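You operate a simulated robot arm through the tools that you are given. There is no shell and no other tool.

The job below is to be done with a simulated robot arm. You get a single attempt, and the scene is never put back.

TASK
Pack the blue crate on the top of the picking table. At the end: the stopper from the top of the picking table is in the blue crate; the brown tag is in the blue crate; whatever was shut is shut again. Leave all else as you found it, and nothing knocked over (what rides in a drawer may roll over).

The check looks at the end state, three seconds after you hand in, the way a careful person would. Anything else that was tipped, shoved, dropped, spilled or broken makes it a failure. A push-on lid holds only when it is set on centred and level and pressed home; a screw cap is set on level and turned clockwise until tight.

THE ROBOT
A 7-joint arm with a two-finger parallel gripper, fixed in place. Base frame: the origin is on the floor under the middle of its stand, x ahead of it, y to its left, z up. Readings come in m, degrees, newtons and seconds.
It reaches about 1.247 m from its shoulder. Its first joint turns from -132.0 to 132.0 degrees. Payload 3.91 kg.
The tool frame sits at the grasp point between the pads (the TCP): z along the fingers, y along the line on which they close. The tips reach 0.03 m beyond it. Largest opening 0.11 m; finger width 0.02, thickness 0.01; the body of the gripper, 0.048 by 0.112 m, starts 0.055 m behind the TCP.
Orientation is that of the tool frame in the base frame, as a unit quaternion [w, x, y, z]. With the fingers straight down and closing along the base's y, the tool's x points along the base's -x, its y along +y and its z along -z.

THE INTERFACE
- The arm moves only by the tool servo_tool. Its argument "plan" is a list of rows, each a list of 7 numbers: the shift along the tool's x, y, z in units of 25 mm (1.0 is 25 mm), then the turn, a rotation vector about the tool's x, y, z in units of 5 degrees (1.0 is 5 degrees), then the gripper command, from -1 (shut) to 1 (fully open), values between in proportion. In form: [[tx, ty, tz, wx, wy, wz, gripper], ...]. A call has 1 to 20 rows; each row shifts and turns the commanded pose from where the row before left it, along the tool's axes as they then stand. A call with a number of a shift or a turn outside -1 to 1 is refused whole. A row lasts 0.2 s, in which the tool goes at most 0.05 m and 8.6 degrees; a call with a longer step from one row to the next is refused whole, and so is a gripper value outside its range. Where a pose cannot be reached the arm comes as near as it can. A force on the tool above 40 N (or 10 N above the force at the start of the call, whichever is more), or a blocked arm, ends the call early, and 0.2 s more pass. The fingers move at their own pace (about 0.108 m/s each) and stop on an object; they squeeze with about 33 N. The grip force told is the motor's: it shows also when the fingers shut on nothing. Time passes only in rows, and 0.2 s behind the last, so rows that do not move let the fingers close. It gives the time, the measured TCP pose, the force on the tool (base axes), the opening and the grip force at its end, in the units of the frame above (readings bear some noise), with the torque about the TCP (base axes, N m) and any sound that the robot's microphone picked up, and new pictures: "show" is both (left out), scene, wrist or none.
- Cameras (640 x 400 px; columns grow to the right, rows downward): "scene" is fixed at [0.4004, -0.65, 1.3326]; the picture's right is [1.00, 0.00, 0.00], its down [0.00, -0.33, -0.95] and it looks along [-0.00, 0.95, -0.33] (base axes); focal length 353 px, centre (320, 200). "wrist" rides on the gripper at [0.072, 0.017, -0.103] in the tool frame; the picture's right is [-0.23, 0.97, 0.00], its down [-0.76, -0.18, -0.62] and it looks along [-0.61, -0.14, 0.78] (tool axes); focal length 222 px, centre (320, 200). There is no depth. A picture from a camera that has moved, and an enlarged one, comes with that camera's place and axes in the base frame and with its lens.
- zoom(camera, box): a new picture of the part [left, top, right, bottom] of that camera's present view, enlarged. No time passes.
- close_job(): hands the job in; it is judged then, once.

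Places have to be worked out from the pictures, the camera data and where the tool is seen. Open the gripper and draw the arm clear of the work before you hand the job in, unless the task says otherwise.

The tools are called as name(argument=value, ...) on one line, values as JSON. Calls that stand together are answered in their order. servo_tool: Moves the arm, as the interface text tells. Its arguments: {"type":"object","properties":{"plan":{"type":"array","items":{"type":"array","items":{"type":"number"}}},"show":{"type":"string","enum":["both","scene","wrist","none"]}},"required":["plan"]} The other tools are called the same way: zoom (camera, box) takes an enlarged picture of a part of a camera's view; close_job () hands the job in.

At the start:

```text
clock: 0.0
eef_pos: [0.4418, 0.3166, 1.2084]
tool_rot: [0.0, -0.001, 1.0, 0.0]
ft_force: [-0.1, 0.1, -1.5]
ft_torque: [0.01, 0.02, 0.02]
gripper_width: 0.1099
finger_force: 0.1
```

scene: 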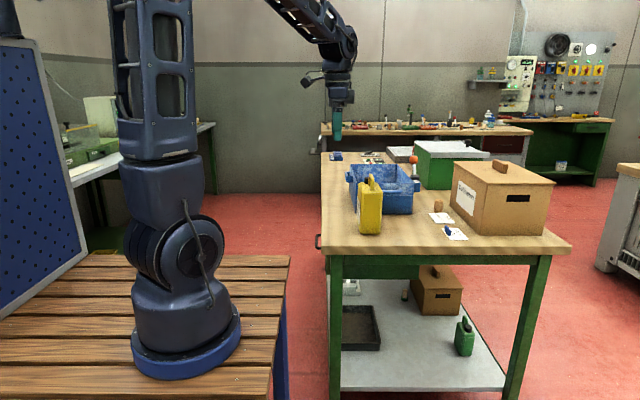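
wrist: 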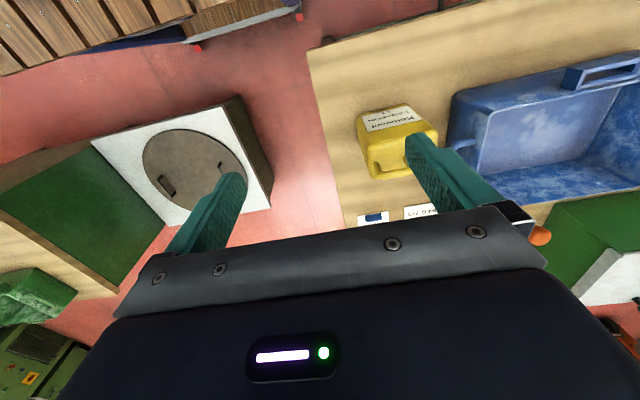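

I'll begin by looking closely at the table in both views before moving anything.

zoom(camera="scene", box=[310, 110, 570, 270])

zoom(camera="scene", box=[420, 170, 500, 250])

zoom(camera="scene", box=[310, 240, 570, 400])

zoom(camera="scene", box=[315, 130, 435, 200])

zoom(camera="wrist", box=[300, 40, 640, 260])

```text
2.46 times, centred on (440, 190) of scene
camera zoom: at [0.4004, -0.65, 1.3326], right [1.0, 0.0, 0.0], down [0.0, -0.33, -0.95], along [0.0, 0.95, -0.33], focal length 869 px, centre (25, 225)
```

zoom: 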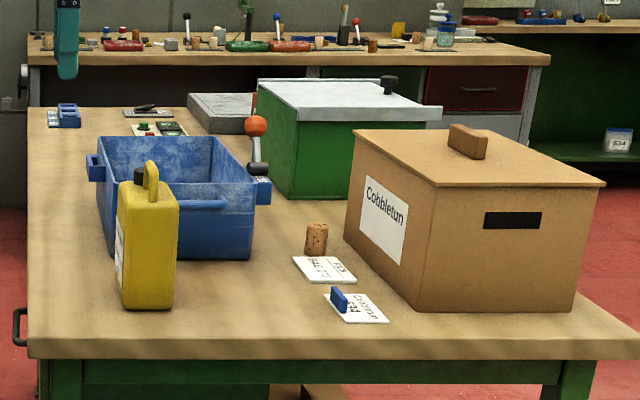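

```text
5.00 times, centred on (460, 210) of scene
camera zoom: at [0.4004, -0.65, 1.3326], right [1.0, 0.0, 0.0], down [0.0, -0.33, -0.95], along [0.0, 0.95, -0.33], focal length 1765 px, centre (-380, 150)
```

zoom: 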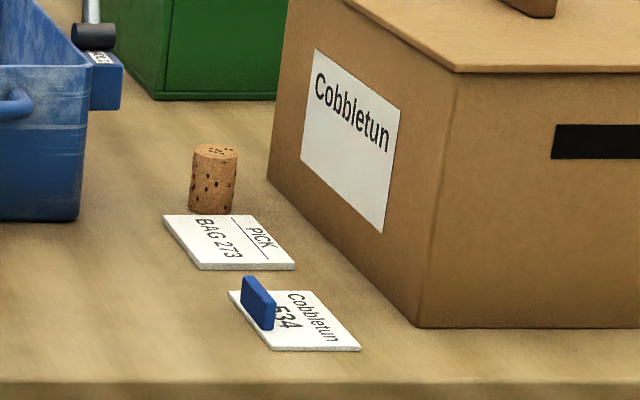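

```text
2.46 times, centred on (440, 320) of scene
camera zoom: at [0.4004, -0.65, 1.3326], right [1.0, 0.0, 0.0], down [0.0, -0.33, -0.95], along [0.0, 0.95, -0.33], focal length 869 px, centre (25, -95)
```

zoom: 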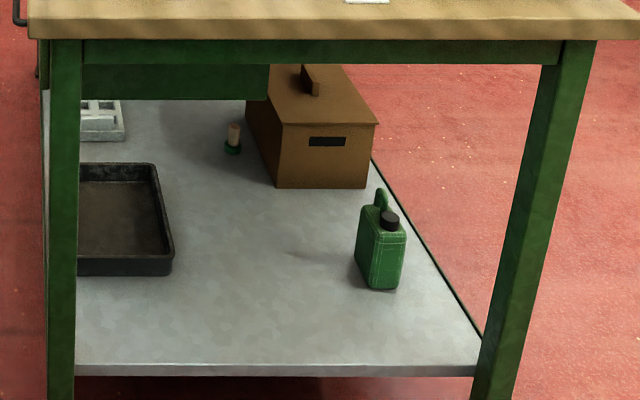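

```text
5.33 times, centred on (375, 165) of scene
camera zoom: at [0.4004, -0.65, 1.3326], right [1.0, 0.0, 0.0], down [0.0, -0.33, -0.95], along [0.0, 0.95, -0.33], focal length 1883 px, centre (27, 387)
```

zoom: 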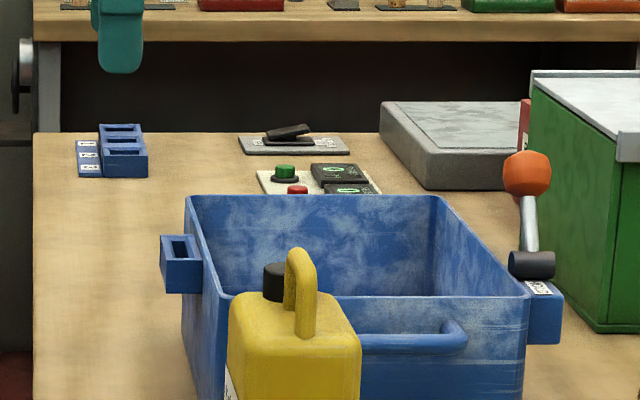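

```text
1.82 times, centred on (470, 150) of wrist
camera zoom: at [0.3687, 0.3331, 1.312], right [0.23, 0.97, 0.0], down [0.76, -0.18, 0.62], along [0.61, -0.14, -0.78], focal length 404 px, centre (47, 291)
```

zoom: 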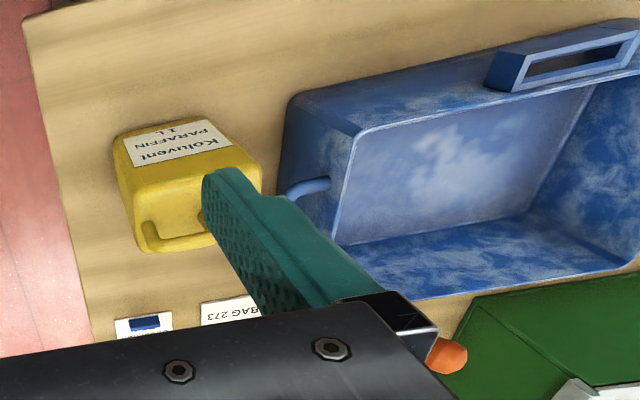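

The cork stands on the picking table beside the cards; I see no brown tag in the open yet, and there is a drawer handle at the table's left side. I'll look at the rest of the room for clues.

zoom(camera="scene", box=[460, 20, 640, 140])

zoom(camera="scene", box=[0, 70, 240, 230])

zoom(camera="scene", box=[310, 100, 430, 160])

zoom(camera="scene", box=[420, 100, 540, 160])

zoom(camera="wrist", box=[0, 60, 320, 260])

zoom(camera="scene", box=[305, 210, 365, 290])

```text
3.33 times, centred on (550, 80) of scene
camera zoom: at [0.4004, -0.65, 1.3326], right [1.0, 0.0, 0.0], down [0.0, -0.33, -0.95], along [0.0, 0.95, -0.33], focal length 1177 px, centre (-447, 600)
```

zoom: 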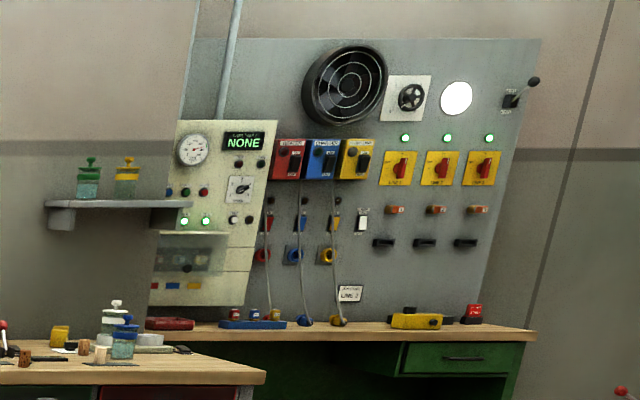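

```text
2.50 times, centred on (120, 150) of scene
camera zoom: at [0.4004, -0.65, 1.3326], right [1.0, 0.0, 0.0], down [0.0, -0.33, -0.95], along [0.0, 0.95, -0.33], focal length 883 px, centre (820, 325)
```

zoom: 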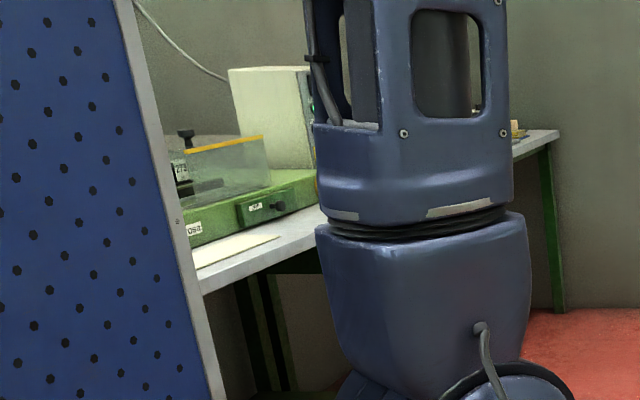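

```text
5.33 times, centred on (370, 130) of scene
camera zoom: at [0.4004, -0.65, 1.3326], right [1.0, 0.0, 0.0], down [0.0, -0.33, -0.95], along [0.0, 0.95, -0.33], focal length 1883 px, centre (53, 573)
```

zoom: 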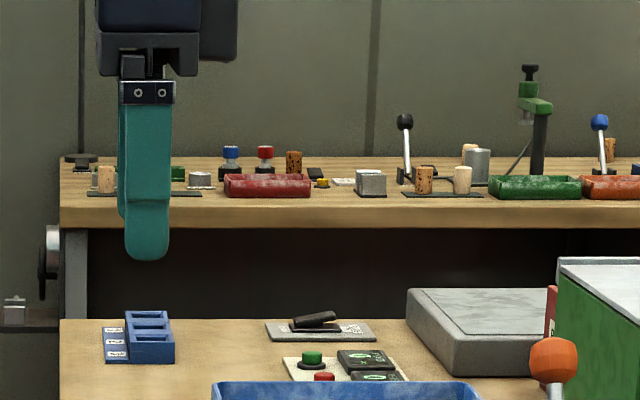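

```text
5.33 times, centred on (480, 130) of scene
camera zoom: at [0.4004, -0.65, 1.3326], right [1.0, 0.0, 0.0], down [0.0, -0.33, -0.95], along [0.0, 0.95, -0.33], focal length 1883 px, centre (-533, 573)
```

zoom: 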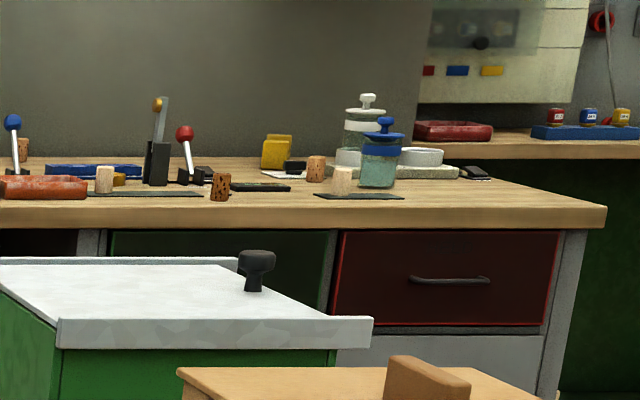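

```text
2.00 times, centred on (160, 160) of wrist
camera zoom: at [0.3687, 0.3331, 1.312], right [0.23, 0.97, 0.0], down [0.76, -0.18, 0.62], along [0.61, -0.14, -0.78], focal length 444 px, centre (640, 280)
```

zoom: 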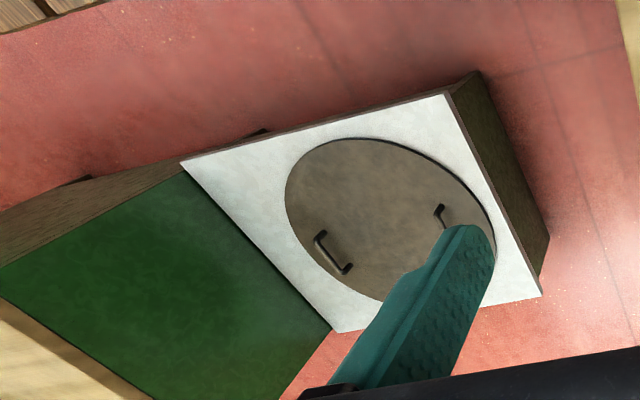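

```text
5.00 times, centred on (335, 250) of scene
camera zoom: at [0.4004, -0.65, 1.3326], right [1.0, 0.0, 0.0], down [0.0, -0.33, -0.95], along [0.0, 0.95, -0.33], focal length 1765 px, centre (245, -50)
```

zoom: 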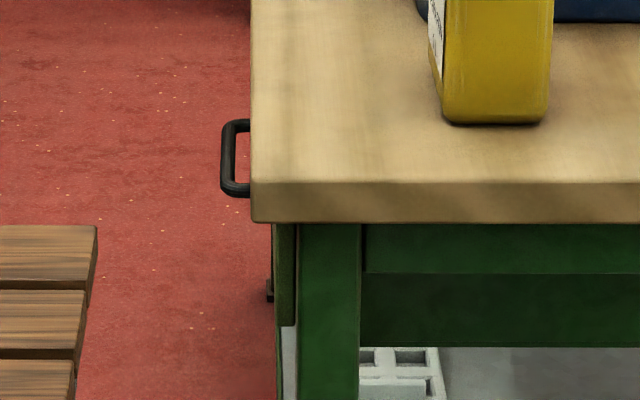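

The table top comes out at about z 0.845 by triangulating the blue-tag card from both cameras. I'll raise the tool and move it left along the table, gripper open and well clear, to look into the crate and at the far end.

servo_tool(plan=[[0, 1, -0.3, 0, 0, 0, 1], [0, 1, -0.3, 0, 0, 0, 1], [0, 1, -0.3, 0, 0, 0, 1], [0, 1, -0.3, 0, 0, 0, 1], [0, 1, -0.3, 0, 0, 0, 1], [0, 1, -0.3, 0, 0, 0, 1], [0, 1, -0.3, 0, 0, 0, 1], [0, 1, -0.3, 0, 0, 0, 1], [0, 1, -0.3, 0, 0, 0, 1], [0, 1, -0.3, 0, 0, 0, 1], [0, 1, -0.3, 0, 0, 0, 1], [0, 1, -0.3, 0, 0, 0, 1]], show="both")

```text
clock: 2.6
eef_pos: [0.4398, 0.6155, 1.2983]
tool_rot: [0.001, -0.001, 1.0, 0.001]
ft_force: [0.4, 0.0, 0.5]
ft_torque: [0.02, 0.03, 0.02]
gripper_width: 0.1098
finger_force: 0.1
camera wrist: at [0.367, 0.6331, 1.4022], right [0.23, 0.97, 0.0], down [0.76, -0.18, 0.62], along [0.61, -0.14, -0.78], focal length 222 px, centre (320, 200)
```

scene: 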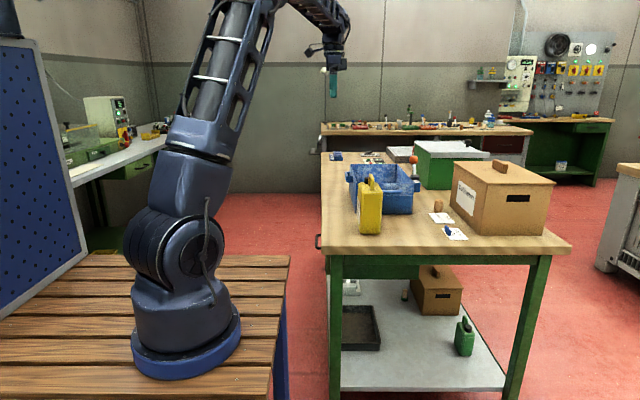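
wrist: 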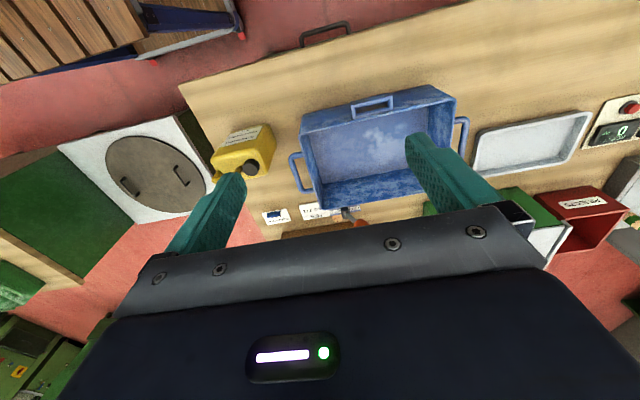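

The crate and a white tray behind it are visible now. I'll enlarge the wrist view.

zoom(camera="wrist", box=[260, 60, 480, 240])

zoom(camera="wrist", box=[440, 80, 640, 270])

zoom(camera="wrist", box=[180, 0, 420, 130])

zoom(camera="scene", box=[60, 80, 180, 180])

```text
2.22 times, centred on (370, 150) of wrist
camera zoom: at [0.367, 0.6331, 1.4022], right [0.23, 0.97, 0.0], down [0.76, -0.18, 0.62], along [0.61, -0.14, -0.78], focal length 494 px, centre (209, 311)
```

zoom: 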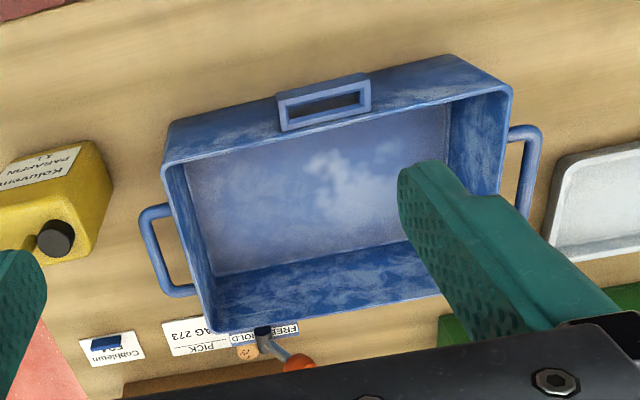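

```text
2.11 times, centred on (540, 175) of wrist
camera zoom: at [0.367, 0.6331, 1.4022], right [0.23, 0.97, 0.0], down [0.76, -0.18, 0.62], along [0.61, -0.14, -0.78], focal length 468 px, centre (-143, 253)
```

zoom: 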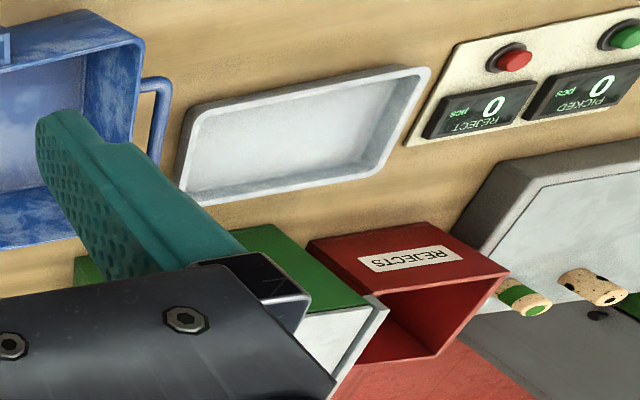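

```text
2.67 times, centred on (300, 65) of wrist
camera zoom: at [0.367, 0.6331, 1.4022], right [0.23, 0.97, 0.0], down [0.76, -0.18, 0.62], along [0.61, -0.14, -0.78], focal length 592 px, centre (373, 560)
```

zoom: 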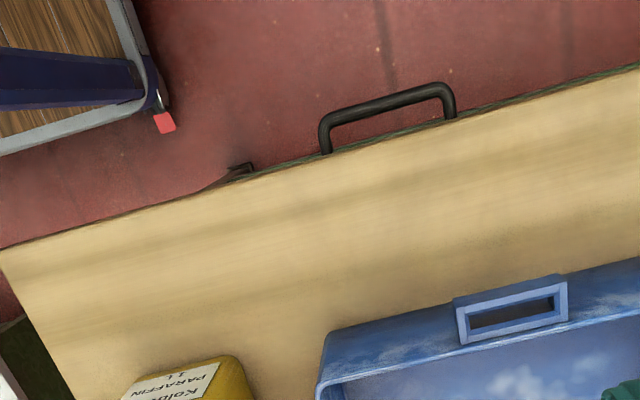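

```text
4.00 times, centred on (120, 130) of scene
camera zoom: at [0.4004, -0.65, 1.3326], right [1.0, 0.0, 0.0], down [0.0, -0.33, -0.95], along [0.0, 0.95, -0.33], focal length 1412 px, centre (1120, 480)
```

zoom: 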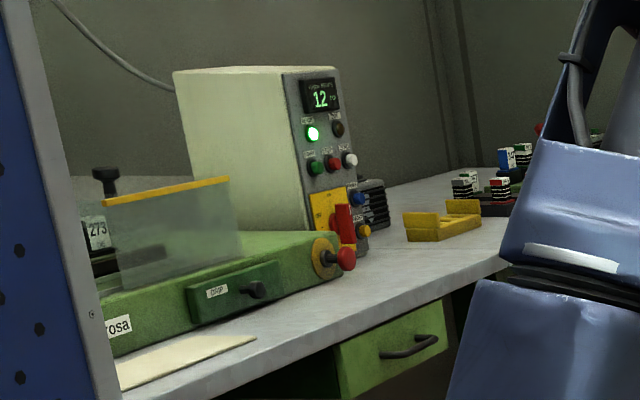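

There's a FREE/HOLD lever beside the crate, a white tray, a REJECTS bin and a counter panel; the drawer handle is near (0.39, 0.64, 0.71). I'll turn the tool about the vertical so the wrist camera looks down the table's far end.

servo_tool(plan=[[0, 0, 0, 0, 0, -1, 1], [0, 0, 0, 0, 0, -1, 1], [0, 0, 0, 0, 0, -1, 1], [0, 0, 0, 0, 0, -1, 1], [0, 0, 0, 0, 0, -1, 1], [0, 0, 0, 0, 0, -1, 1], [0, 0, 0, 0, 0, -1, 1], [0, 0, 0, 0, 0, -1, 1], [0, 0, 0, 0, 0, -1, 1], [0, 0, 0, 0, 0, -1, 1], [0, 0, 0, 0, 0, -1, 1], [0, 0, 0, 0, 0, -1, 1]], show="wrist")

```text
clock: 5.2
eef_pos: [0.4415, 0.6168, 1.299]
tool_rot: [0.0, -0.501, 0.866, 0.001]
ft_force: [0.0, 0.2, -0.1]
ft_torque: [-0.02, -0.01, 0.0]
gripper_width: 0.1105
finger_force: 0.0
camera wrist: at [0.3904, 0.5619, 1.402], right [-0.73, 0.68, 0.0], down [0.53, 0.57, 0.62], along [0.43, 0.46, -0.78], focal length 222 px, centre (320, 200)
```

wrist: 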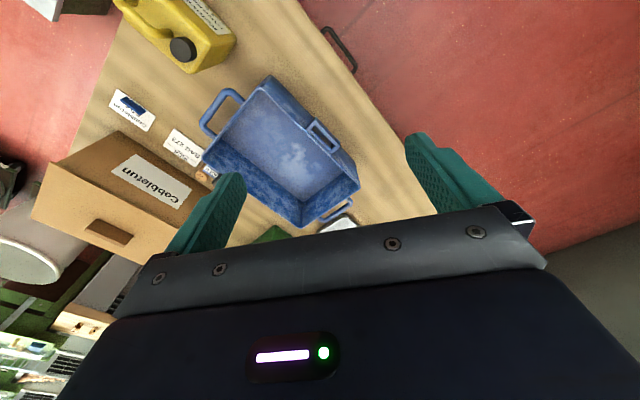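

I'll yaw a further 30° and pitch the camera up to see the far end of the table, staying at the same height.

servo_tool(plan=[[0, 0, 0, 0, 0, -1, 1], [0, 0, 0, 0, 0, -1, 1], [0, 0, 0, 0, 0, -1, 1], [0, 0, 0, 0, 0, -1, 1], [0, 0, 0, 0, -1, 0, 1], [0, 0, 0, 0, -1, 0, 1], [0, 0, 0, 0, -1, 0, 1], [0, 0, 0, 0, -1, 0, 1], [0, 0, 0, 0, -1, 0, 1], [0, 0, 0, 0, -1, 0, 1]], show="wrist")

```text
clock: 7.4
eef_pos: [0.4431, 0.6163, 1.2982]
tool_rot: [0.198, -0.62, 0.74, 0.167]
ft_force: [0.2, 0.5, -1.2]
ft_torque: [-0.02, 0.02, 0.03]
gripper_width: 0.11
finger_force: 0.1
camera wrist: at [0.4049, 0.5066, 1.3512], right [-0.93, 0.36, 0.11], down [0.23, 0.31, 0.92], along [0.3, 0.88, -0.37], focal length 222 px, centre (320, 200)
```

wrist: 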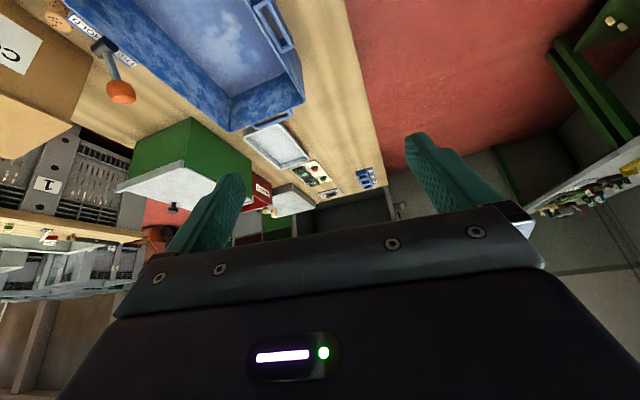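

zoom(camera="wrist", box=[230, 100, 400, 230])

zoom(camera="wrist", box=[0, 0, 200, 120])

zoom(camera="wrist", box=[100, 100, 260, 220])

```text
3.08 times, centred on (315, 165) of wrist
camera zoom: at [0.4049, 0.5066, 1.3512], right [-0.93, 0.36, 0.11], down [0.23, 0.31, 0.92], along [0.3, 0.88, -0.37], focal length 684 px, centre (335, 308)
```

zoom: 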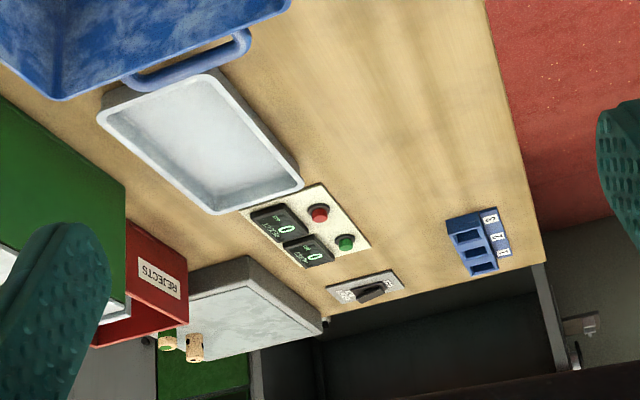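

```text
3.20 times, centred on (100, 60) of wrist
camera zoom: at [0.4049, 0.5066, 1.3512], right [-0.93, 0.36, 0.11], down [0.23, 0.31, 0.92], along [0.3, 0.88, -0.37], focal length 711 px, centre (1024, 648)
```

zoom: 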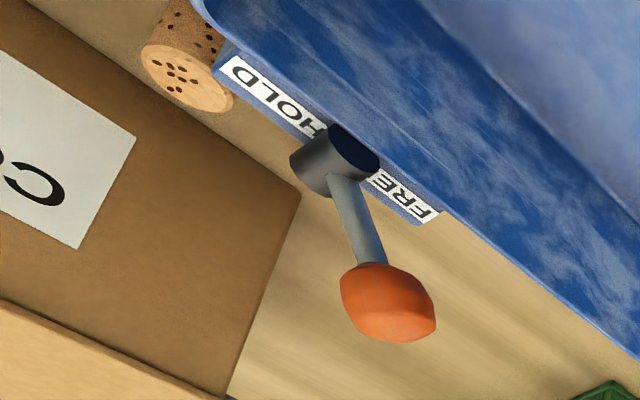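

```text
3.33 times, centred on (180, 160) of wrist
camera zoom: at [0.4049, 0.5066, 1.3512], right [-0.93, 0.36, 0.11], down [0.23, 0.31, 0.92], along [0.3, 0.88, -0.37], focal length 740 px, centre (787, 333)
```

zoom: 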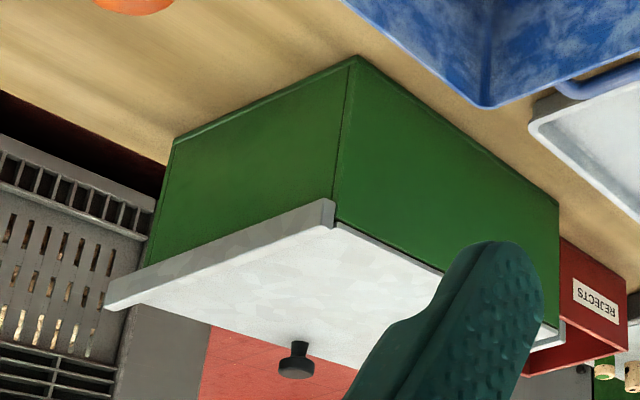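

No brown tag lies in the open on the table, and the crate is empty, so the drawer is the likely place. I'll undo the pitch, finish the yaw to 90°, and tilt the fingers forward so I can inspect the drawer front and catch from the robot's side.

servo_tool(plan=[[0, 0, 0, 0, 1, 0, 1], [0, 0, 0, 0, 1, 0, 1], [0, 0, 0, 0, 1, 0, 1], [0, 0, 0, 0, 1, 0, 1], [0, 0, 0, 0, 1, 0, 1], [0, 0, 0, 0, 1, 0, 1], [0, 0, 0, 0, 0, -1, 1], [0, 0, 0, 0, 0, -1, 1], [0, 1, 0, 0, 0, 0, 1], [0, 1, 0, 0, 0, 0, 1], [0, 1, 0, 0, 0, 0, 1], [0, 1, 0, 0, 0, 0, 1], [0, 1, 0, 0, 0, 0, 1], [0, 1, 0, 0, 0, 0, 1]], show="wrist")

```text
clock: 10.4
eef_pos: [0.2924, 0.6176, 1.3004]
tool_rot: [0.001, -0.706, 0.708, 0.0]
ft_force: [0.0, 0.1, 0.2]
ft_torque: [0.04, 0.0, -0.01]
gripper_width: 0.11
finger_force: 0.1
camera wrist: at [0.2753, 0.5443, 1.4031], right [-0.97, 0.23, 0.0], down [0.18, 0.76, 0.62], along [0.14, 0.61, -0.78], focal length 222 px, centre (320, 200)
```

wrist: 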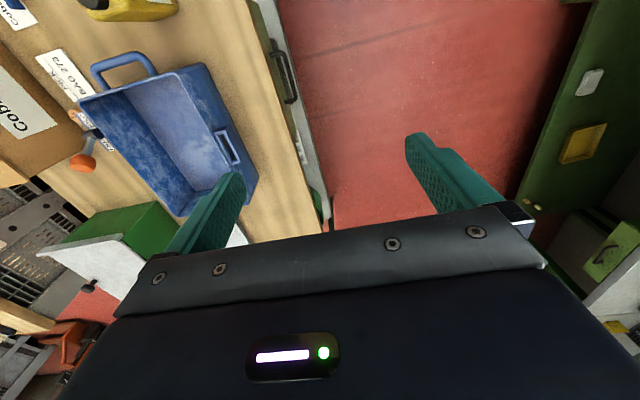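

zoom(camera="wrist", box=[220, 0, 360, 120])

zoom(camera="wrist", box=[240, 90, 380, 230])

zoom(camera="wrist", box=[500, 0, 640, 230])

```text
3.33 times, centred on (290, 60) of wrist
camera zoom: at [0.2753, 0.5443, 1.4031], right [-0.97, 0.23, 0.0], down [0.18, 0.76, 0.62], along [0.14, 0.61, -0.78], focal length 740 px, centre (420, 667)
```

zoom: 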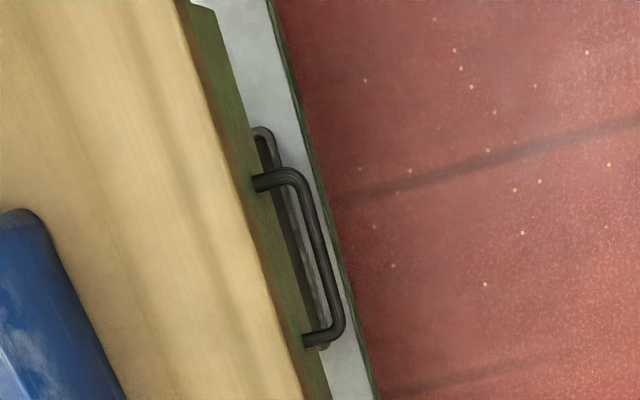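

```text
2.86 times, centred on (310, 160) of wrist
camera zoom: at [0.2753, 0.5443, 1.4031], right [-0.97, 0.23, 0.0], down [0.18, 0.76, 0.62], along [0.14, 0.61, -0.78], focal length 635 px, centre (349, 314)
```

zoom: 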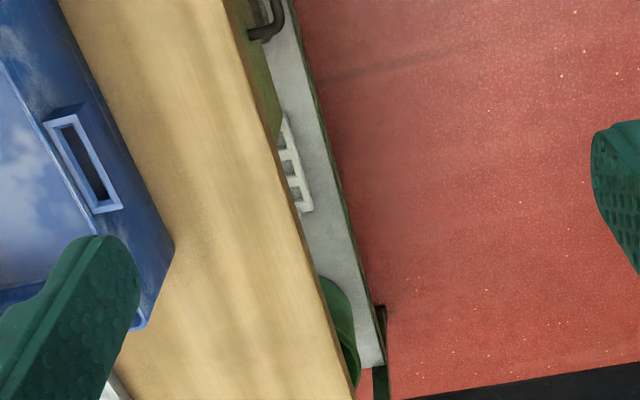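

```text
1.74 times, centred on (570, 115) of wrist
camera zoom: at [0.2753, 0.5443, 1.4031], right [-0.97, 0.23, 0.0], down [0.18, 0.76, 0.62], along [0.14, 0.61, -0.78], focal length 386 px, centre (-115, 348)
```

zoom: 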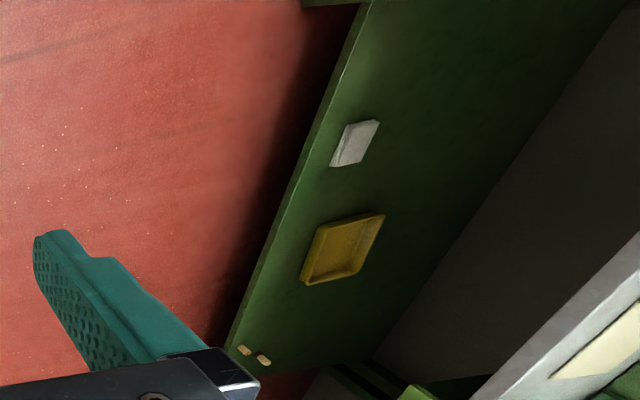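

The drawer bar sits at about (0.38, 0.64, 0.70), clear of the table edge. I'll come down on the robot's side of the table and tilt the fingers forward to see the drawer front closely.

servo_tool(plan=[[-0.1, 0.3, 1, 0, 0, 0, 1], [-0.1, 0.3, 1, 0, 0, 0, 1], [-0.1, 0.3, 1, 0, 0, 0, 1], [-0.1, 0.3, 1, 0, 0, 0, 1], [-0.1, 0.3, 1, 0, 0, 0, 1], [-0.1, 0.3, 1, 0, 0, 0, 1], [-0.1, 0.3, 1, 0, 0, 0, 1], [-0.1, 0.3, 1, 0, 0, 0, 1], [-0.1, 0.3, 1, 0, 0, 0, 1], [-0.1, 0.3, 1, 0, 0, 0, 1], [-0.1, 0.3, 1, 0, 0, 0, 1], [-0.1, 0.3, 1, 0, 0, 0, 1], [0, 0, 0, 1, 0, 0, 1], [0, 0, 0, 1, 0, 0, 1], [0, 0, 0, 1, 0, 0, 1], [0, 0, 0, 1, 0, 0, 1], [0, 0, 0, 1, 0, 0, 1], [0, 0, 0, 1, 0, 0, 1], [0, 0, 0, 1, 0, 0, 1], [0, 0, 0, 1, 0, 0, 1]], show="both")

```text
clock: 14.6
eef_pos: [0.2008, 0.646, 0.9982]
tool_rot: [-0.242, 0.664, -0.664, 0.242]
ft_force: [-0.2, 0.1, 0.2]
ft_torque: [0.02, -0.01, 0.01]
gripper_width: 0.11
finger_force: 0.0
camera wrist: at [0.1221, 0.5739, 1.0666], right [-0.74, 0.23, -0.63], down [-0.27, 0.76, 0.59], along [0.61, 0.61, -0.51], focal length 222 px, centre (320, 200)
```

scene: 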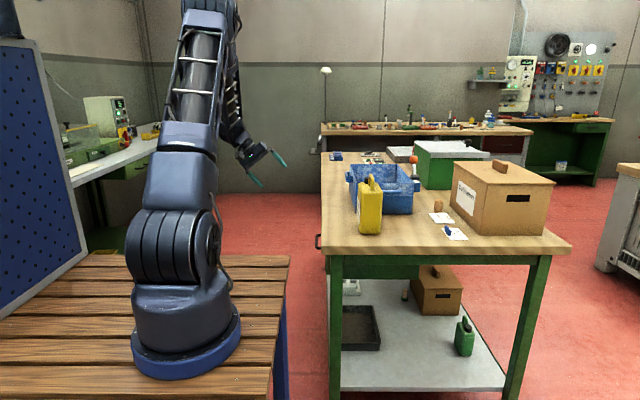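
wrist: 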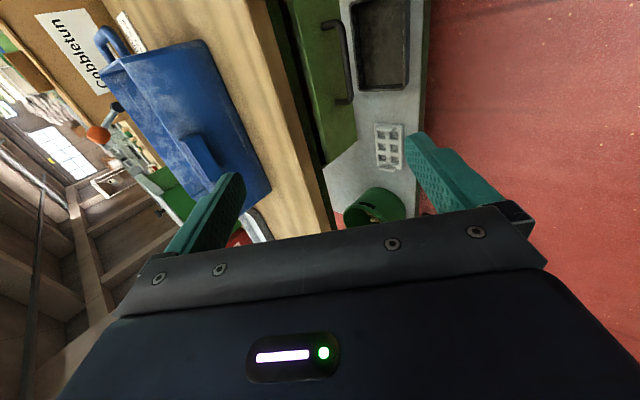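

zoom(camera="wrist", box=[260, 0, 440, 130])

zoom(camera="wrist", box=[300, 100, 440, 240])

```text
3.08 times, centred on (350, 65) of wrist
camera zoom: at [0.1221, 0.5739, 1.0666], right [-0.74, 0.23, -0.63], down [-0.27, 0.76, 0.59], along [0.61, 0.61, -0.51], focal length 684 px, centre (228, 615)
```

zoom: 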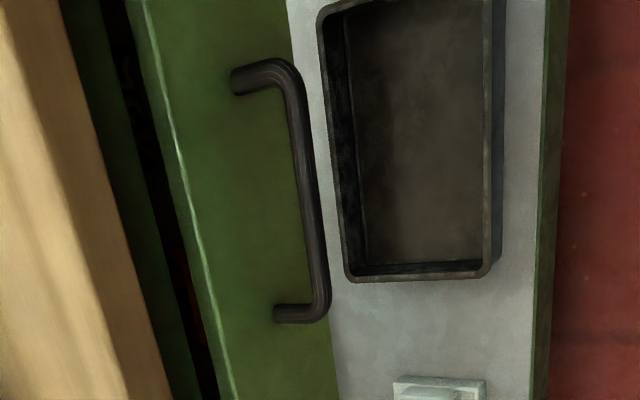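

```text
2.86 times, centred on (370, 170) of wrist
camera zoom: at [0.1221, 0.5739, 1.0666], right [-0.74, 0.23, -0.63], down [-0.27, 0.76, 0.59], along [0.61, 0.61, -0.51], focal length 635 px, centre (177, 286)
```

zoom: 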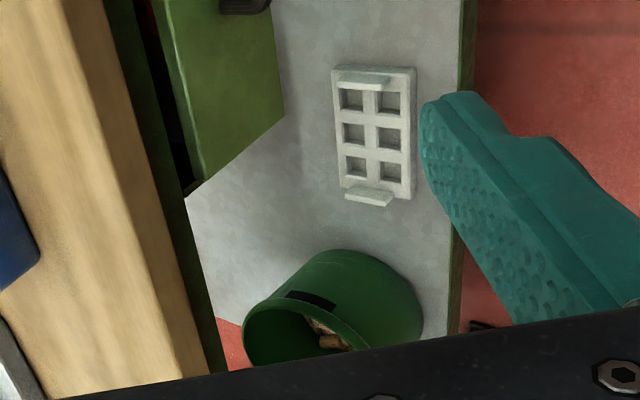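

The drawer front carries just the bar handle in this view; I'll slide toward the base side to see its near end and the small black thing I noticed there.

servo_tool(plan=[[1, 0, 0, 0, 0, 0, 1], [1, 0, 0, 0, 0, 0, 1], [1, 0, 0, 0, 0, 0, 1], [1, 0, 0, 0, 0, 0, 1], [0, 0, 0, 1, 0, 0, 1], [0, 0, 0, 1, 0, 0, 1], [0, 0, 0, 1, 0, 0, 1], [0, 0, 0, 1, 0, 0, 1], [0, 0, 0, 1, 0, 0, 1]], show="wrist")

```text
clock: 16.6
eef_pos: [0.2017, 0.5458, 0.9994]
tool_rot: [-0.38, 0.596, -0.596, 0.381]
ft_force: [-0.6, -0.6, -0.3]
ft_torque: [0.04, 0.0, -0.04]
gripper_width: 0.1098
finger_force: 0.0
camera wrist: at [0.1011, 0.4732, 1.027], right [-0.41, 0.23, -0.88], down [-0.49, 0.76, 0.42], along [0.77, 0.61, -0.2], focal length 222 px, centre (320, 200)
```

wrist: 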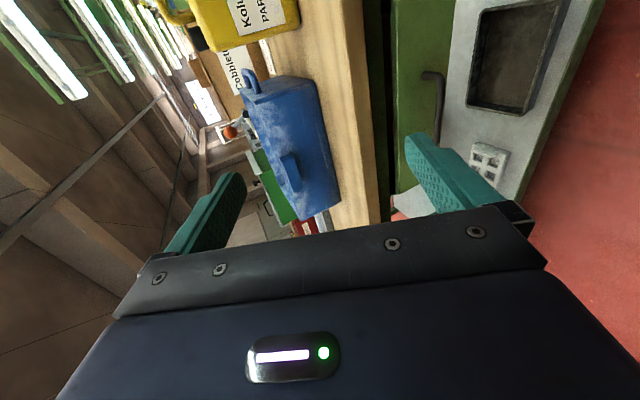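

servo_tool(plan=[[0, 0, 0, 0, 1, 0, 1], [0, 0, 0, 0, 1, 0, 1], [0, 0, 0, 0, 1, 0, 1], [0, 0, 0, 0, 1, 0, 1], [0, 0, 0, 0, 1, 0, 1], [0, 0, 0, 0, 1, 0, 1], [0, 0, 0, 0, 1, 0, 1]], show="wrist")

```text
clock: 18.2
eef_pos: [0.2002, 0.5465, 0.998]
tool_rot: [0.184, -0.455, 0.683, -0.542]
ft_force: [-0.5, 0.1, -0.6]
ft_torque: [0.02, 0.02, 0.05]
gripper_width: 0.1101
finger_force: 0.0
camera wrist: at [0.079, 0.5464, 1.037], right [-0.29, 0.19, -0.94], down [0.01, 0.98, 0.19], along [0.96, 0.05, -0.29], focal length 222 px, centre (320, 200)
```

wrist: 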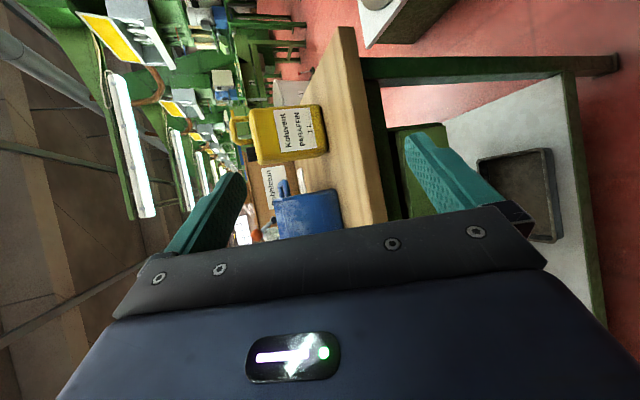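

zoom(camera="wrist", box=[330, 20, 490, 220])

zoom(camera="wrist", box=[200, 80, 400, 240])

```text
2.00 times, centred on (410, 120) of wrist
camera zoom: at [0.079, 0.5464, 1.037], right [-0.29, 0.19, -0.94], down [0.01, 0.98, 0.19], along [0.96, 0.05, -0.29], focal length 444 px, centre (140, 360)
```

zoom: 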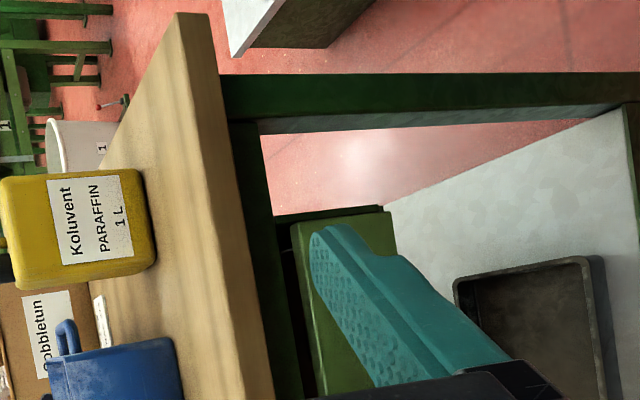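

```text
2.50 times, centred on (300, 160) of wrist
camera zoom: at [0.079, 0.5464, 1.037], right [-0.29, 0.19, -0.94], down [0.01, 0.98, 0.19], along [0.96, 0.05, -0.29], focal length 555 px, centre (370, 300)
```

zoom: 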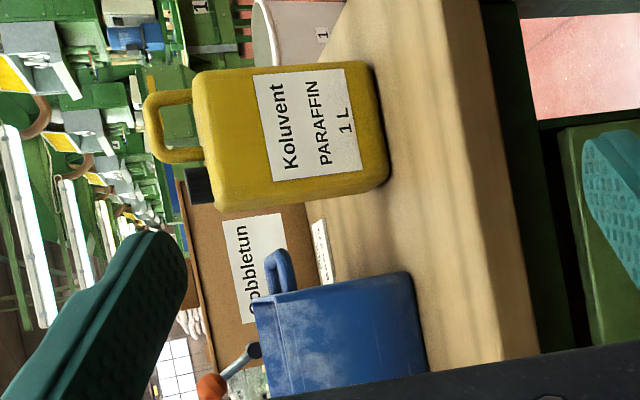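

The drawer front is plain, with no lock in sight. I'll undo the yaw, tilt to 75° from vertical, half-close the fingers and come down in front of the bar.

servo_tool(plan=[[0, 0, 0, 0, -1, 0, 0], [0, 0, 0, 0, -1, 0, 0], [0, 0, 0, 0, -1, 0, 0], [0, 0, 0, 0, -1, 0, 0], [0, 0, 0, 0, -1, 0, 0], [0, 0, 0, 0, -1, 0, 0], [0, 0, 0, 0, -1, 0, 0], [0, 0, 0, 1, 0, 0, 0], [0, 0, 0, 1, 0, 0, 0], [-0.384, 0.945, 0.336, 0, 0, 0, 0], [-0.384, 0.945, 0.336, 0, 0, 0, 0], [-0.384, 0.945, 0.336, 0, 0, 0, 0], [-0.384, 0.945, 0.336, 0, 0, 0, 0], [-0.384, 0.945, 0.336, 0, 0, 0, 0], [-0.384, 0.945, 0.336, 0, 0, 0, 0], [-0.384, 0.945, 0.336, 0, 0, 0, 0], [-0.384, 0.945, 0.336, 0, 0, 0, 0], [-0.384, 0.945, 0.336, 0, 0, 0, 0]], show="both")

```text
clock: 22.0
eef_pos: [0.2205, 0.6323, 0.7722]
tool_rot: [0.431, -0.561, 0.561, -0.43]
ft_force: [-0.7, -0.3, 0.3]
ft_torque: [0.01, -0.01, -0.07]
gripper_width: 0.0549
finger_force: 0.1
camera wrist: at [0.1158, 0.5599, 0.7836], right [-0.25, 0.23, -0.94], down [-0.56, 0.76, 0.33], along [0.79, 0.61, -0.07], focal length 222 px, centre (320, 200)
```

scene: 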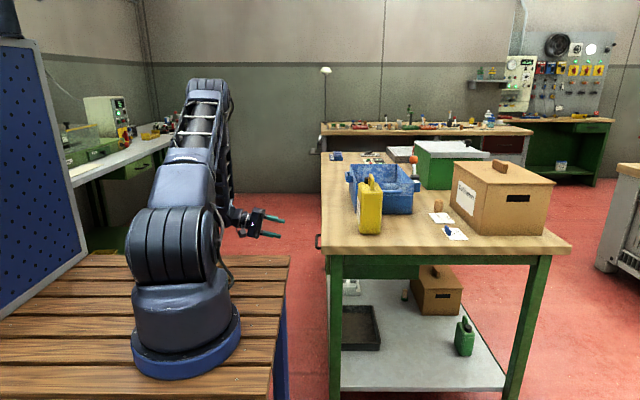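
wrist: 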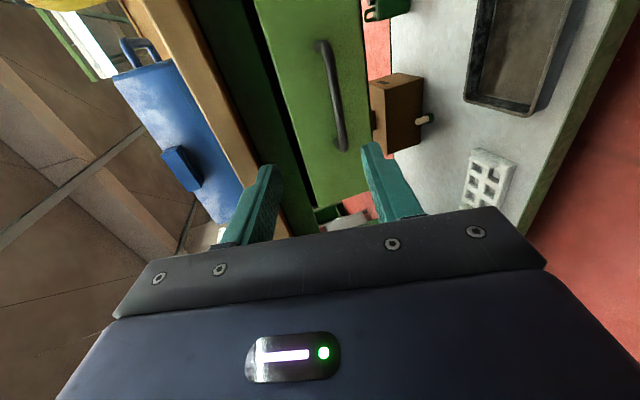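

The bar now reads at about (0.377, 0.64, 0.713). I'll advance to about 3 cm short of the gripping place and check the alignment.

servo_tool(plan=[[-0.06, 0.13, 1, 0, 0, 0, 0], [-0.06, 0.13, 1, 0, 0, 0, 0], [-0.06, 0.13, 1, 0, 0, 0, 0], [-0.06, 0.13, 1, 0, 0, 0, 0], [-0.06, 0.13, 1, 0, 0, 0, 0]], show="both")

zoom(camera="scene", box=[250, 190, 370, 280])

zoom(camera="wrist", box=[200, 40, 440, 230])

```text
clock: 23.2
eef_pos: [0.3363, 0.64, 0.7276]
tool_rot: [-0.43, 0.562, -0.56, 0.431]
ft_force: [0.4, 0.4, 0.0]
ft_torque: [0.0, -0.02, 0.03]
gripper_width: 0.0551
finger_force: 0.1
camera wrist: at [0.2309, 0.5673, 0.7382], right [-0.25, 0.23, -0.94], down [-0.56, 0.76, 0.33], along [0.79, 0.61, -0.07], focal length 222 px, centre (320, 200)
```

scene: 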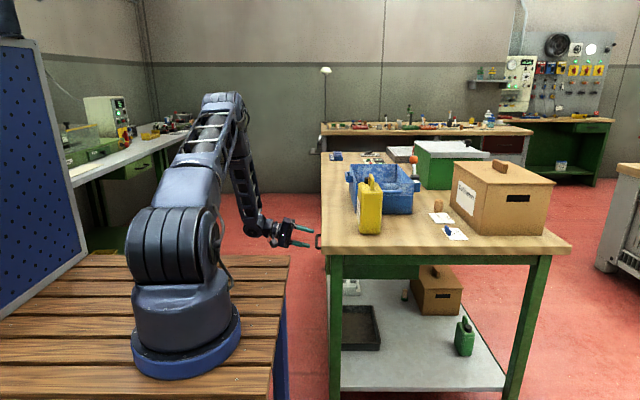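
wrist: 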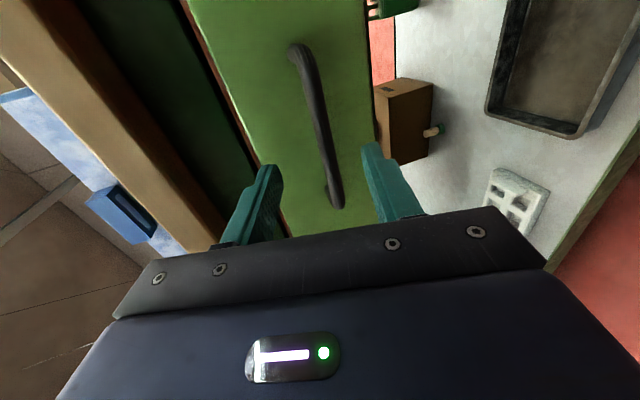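

```text
4.44 times, centred on (310, 235) of scene
camera zoom: at [0.4004, -0.65, 1.3326], right [1.0, 0.0, 0.0], down [0.0, -0.33, -0.95], along [0.0, 0.95, -0.33], focal length 1569 px, centre (364, 44)
```

zoom: 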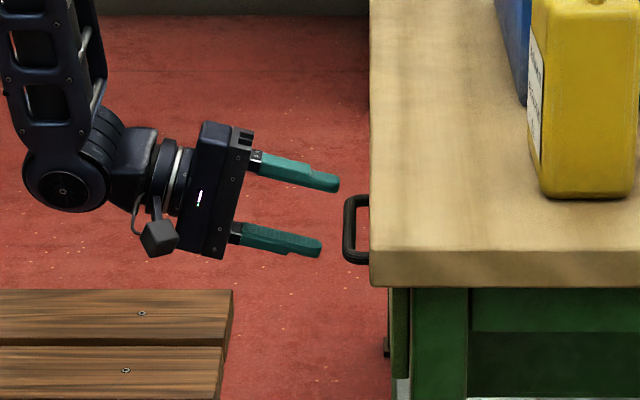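

```text
2.11 times, centred on (320, 135) of wrist
camera zoom: at [0.2309, 0.5673, 0.7382], right [-0.25, 0.23, -0.94], down [-0.56, 0.76, 0.33], along [0.79, 0.61, -0.07], focal length 468 px, centre (320, 337)
```

zoom: 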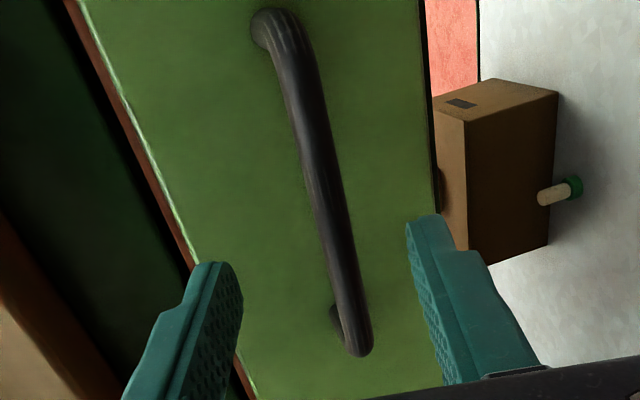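

The bar is centred at about (0.385, 0.64, 0.709) between the open fingers. I'll advance the last 4 cm and close on it.

servo_tool(plan=[[0, 0.07, 0.5, 0, 0, 0, 0], [0, 0.07, 0.5, 0, 0, 0, 0], [0, 0.07, 0.55, 0, 0, 0, 0], [0, 0, 0, 0, 0, 0, -0.4], [0, 0, 0, 0, 0, 0, -0.7], [0, 0, 0, 0, 0, 0, -1], [0, 0, 0, 0, 0, 0, -1]], show="both")

zoom(camera="scene", box=[250, 190, 370, 280])

```text
clock: 24.8
eef_pos: [0.3733, 0.6402, 0.7123]
tool_rot: [0.432, -0.56, 0.561, -0.43]
ft_force: [1.3, 0.1, 13.4]
ft_torque: [-0.3, -0.18, -0.13]
gripper_width: 0.0119
finger_force: 44.8
camera wrist: at [0.2677, 0.568, 0.723], right [-0.25, 0.23, -0.94], down [-0.56, 0.76, 0.33], along [0.79, 0.61, -0.06], focal length 222 px, centre (320, 200)
```

scene: 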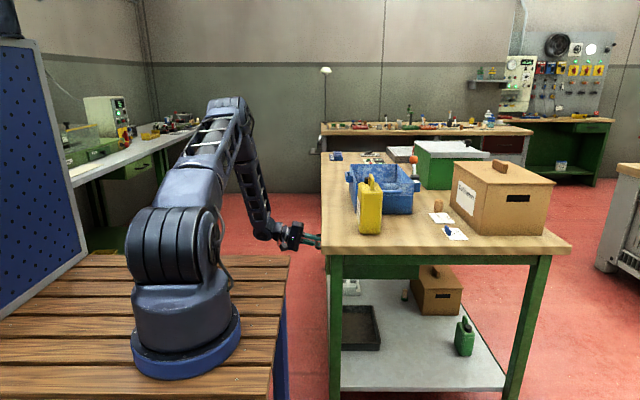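
wrist: 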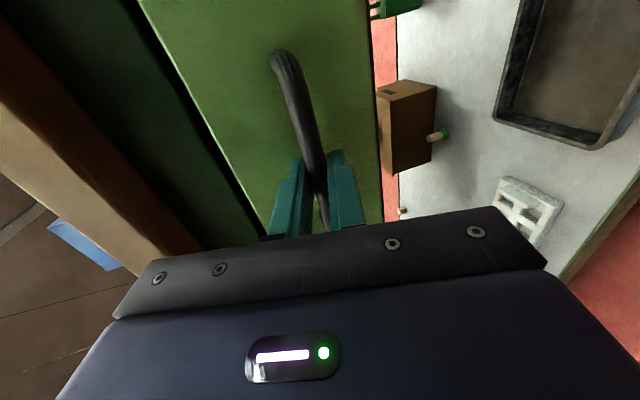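

```text
4.44 times, centred on (310, 235) of scene
camera zoom: at [0.4004, -0.65, 1.3326], right [1.0, 0.0, 0.0], down [0.0, -0.33, -0.95], along [0.0, 0.95, -0.33], focal length 1569 px, centre (364, 44)
```

zoom: 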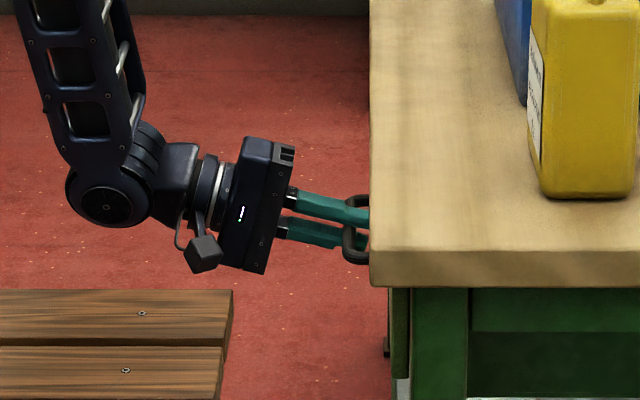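

The grip holds the bar (12 mm, 45 N). I'll pull straight back along −x, slowly, watching the force.

servo_tool(plan=[[0, -0.05, 0, 0, 0, 0, -1], [0, 0.1, -0.386, 0, 0, 0, -1], [0, 0.1, -0.386, 0, 0, 0, -1], [0, 0.1, -0.386, 0, 0, 0, -1], [0, 0.1, -0.386, 0, 0, 0, -1], [0, 0.1, -0.386, 0, 0, 0, -1]], show="both")

```text
clock: 26.2
eef_pos: [0.3224, 0.6417, 0.7123]
tool_rot: [-0.431, 0.561, -0.56, 0.431]
ft_force: [-0.6, -2.6, 6.3]
ft_torque: [-0.11, 0.0, 0.07]
gripper_width: 0.0122
finger_force: 45.1
camera wrist: at [0.2172, 0.568, 0.7232], right [-0.25, 0.23, -0.94], down [-0.56, 0.76, 0.33], along [0.79, 0.61, -0.07], focal length 222 px, centre (320, 200)
```

scene: 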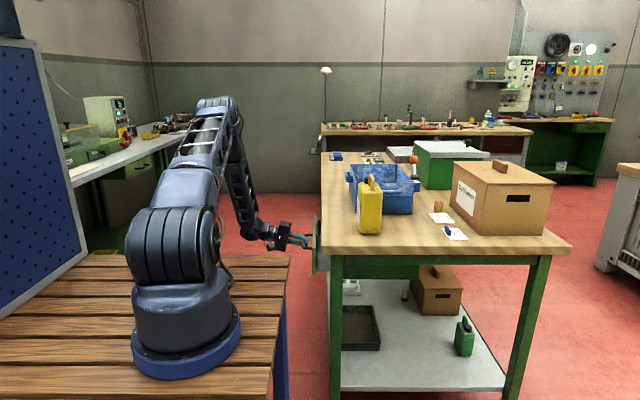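
wrist: 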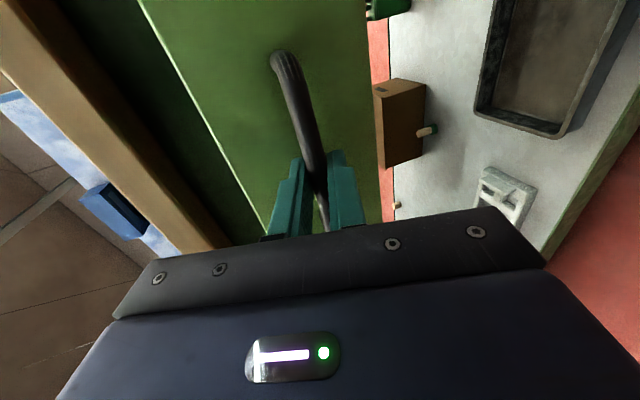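

The drawer slides freely, 5 cm out. Before pulling further I'll check the gap between the drawer front and the robot's bench.

zoom(camera="scene", box=[250, 200, 370, 290])

zoom(camera="wrist", box=[130, 0, 400, 180])

```text
4.44 times, centred on (310, 245) of scene
camera zoom: at [0.4004, -0.65, 1.3326], right [1.0, 0.0, 0.0], down [0.0, -0.33, -0.95], along [0.0, 0.95, -0.33], focal length 1569 px, centre (364, 0)
```

zoom: 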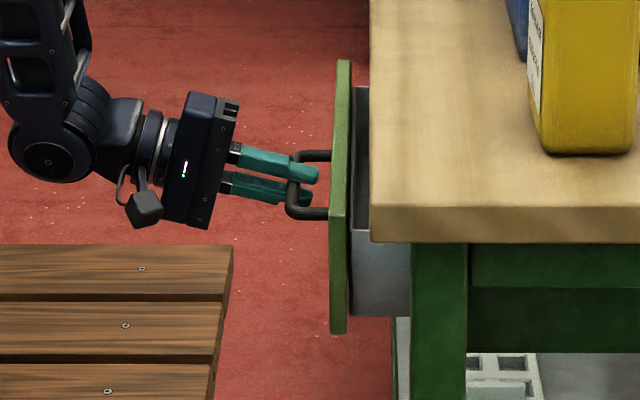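

```text
2.22 times, centred on (265, 90) of wrist
camera zoom: at [0.2172, 0.568, 0.7232], right [-0.25, 0.23, -0.94], down [-0.56, 0.76, 0.33], along [0.79, 0.61, -0.07], focal length 494 px, centre (442, 444)
```

zoom: 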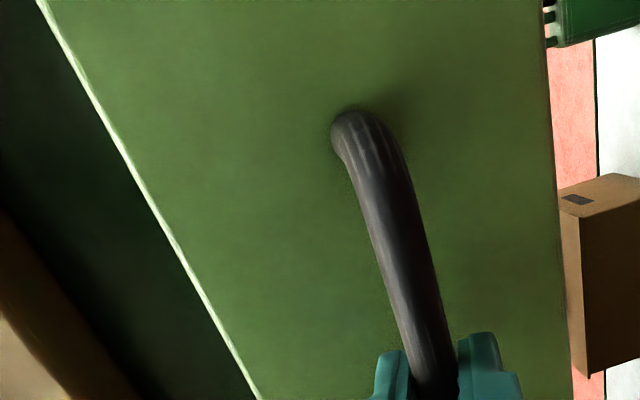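

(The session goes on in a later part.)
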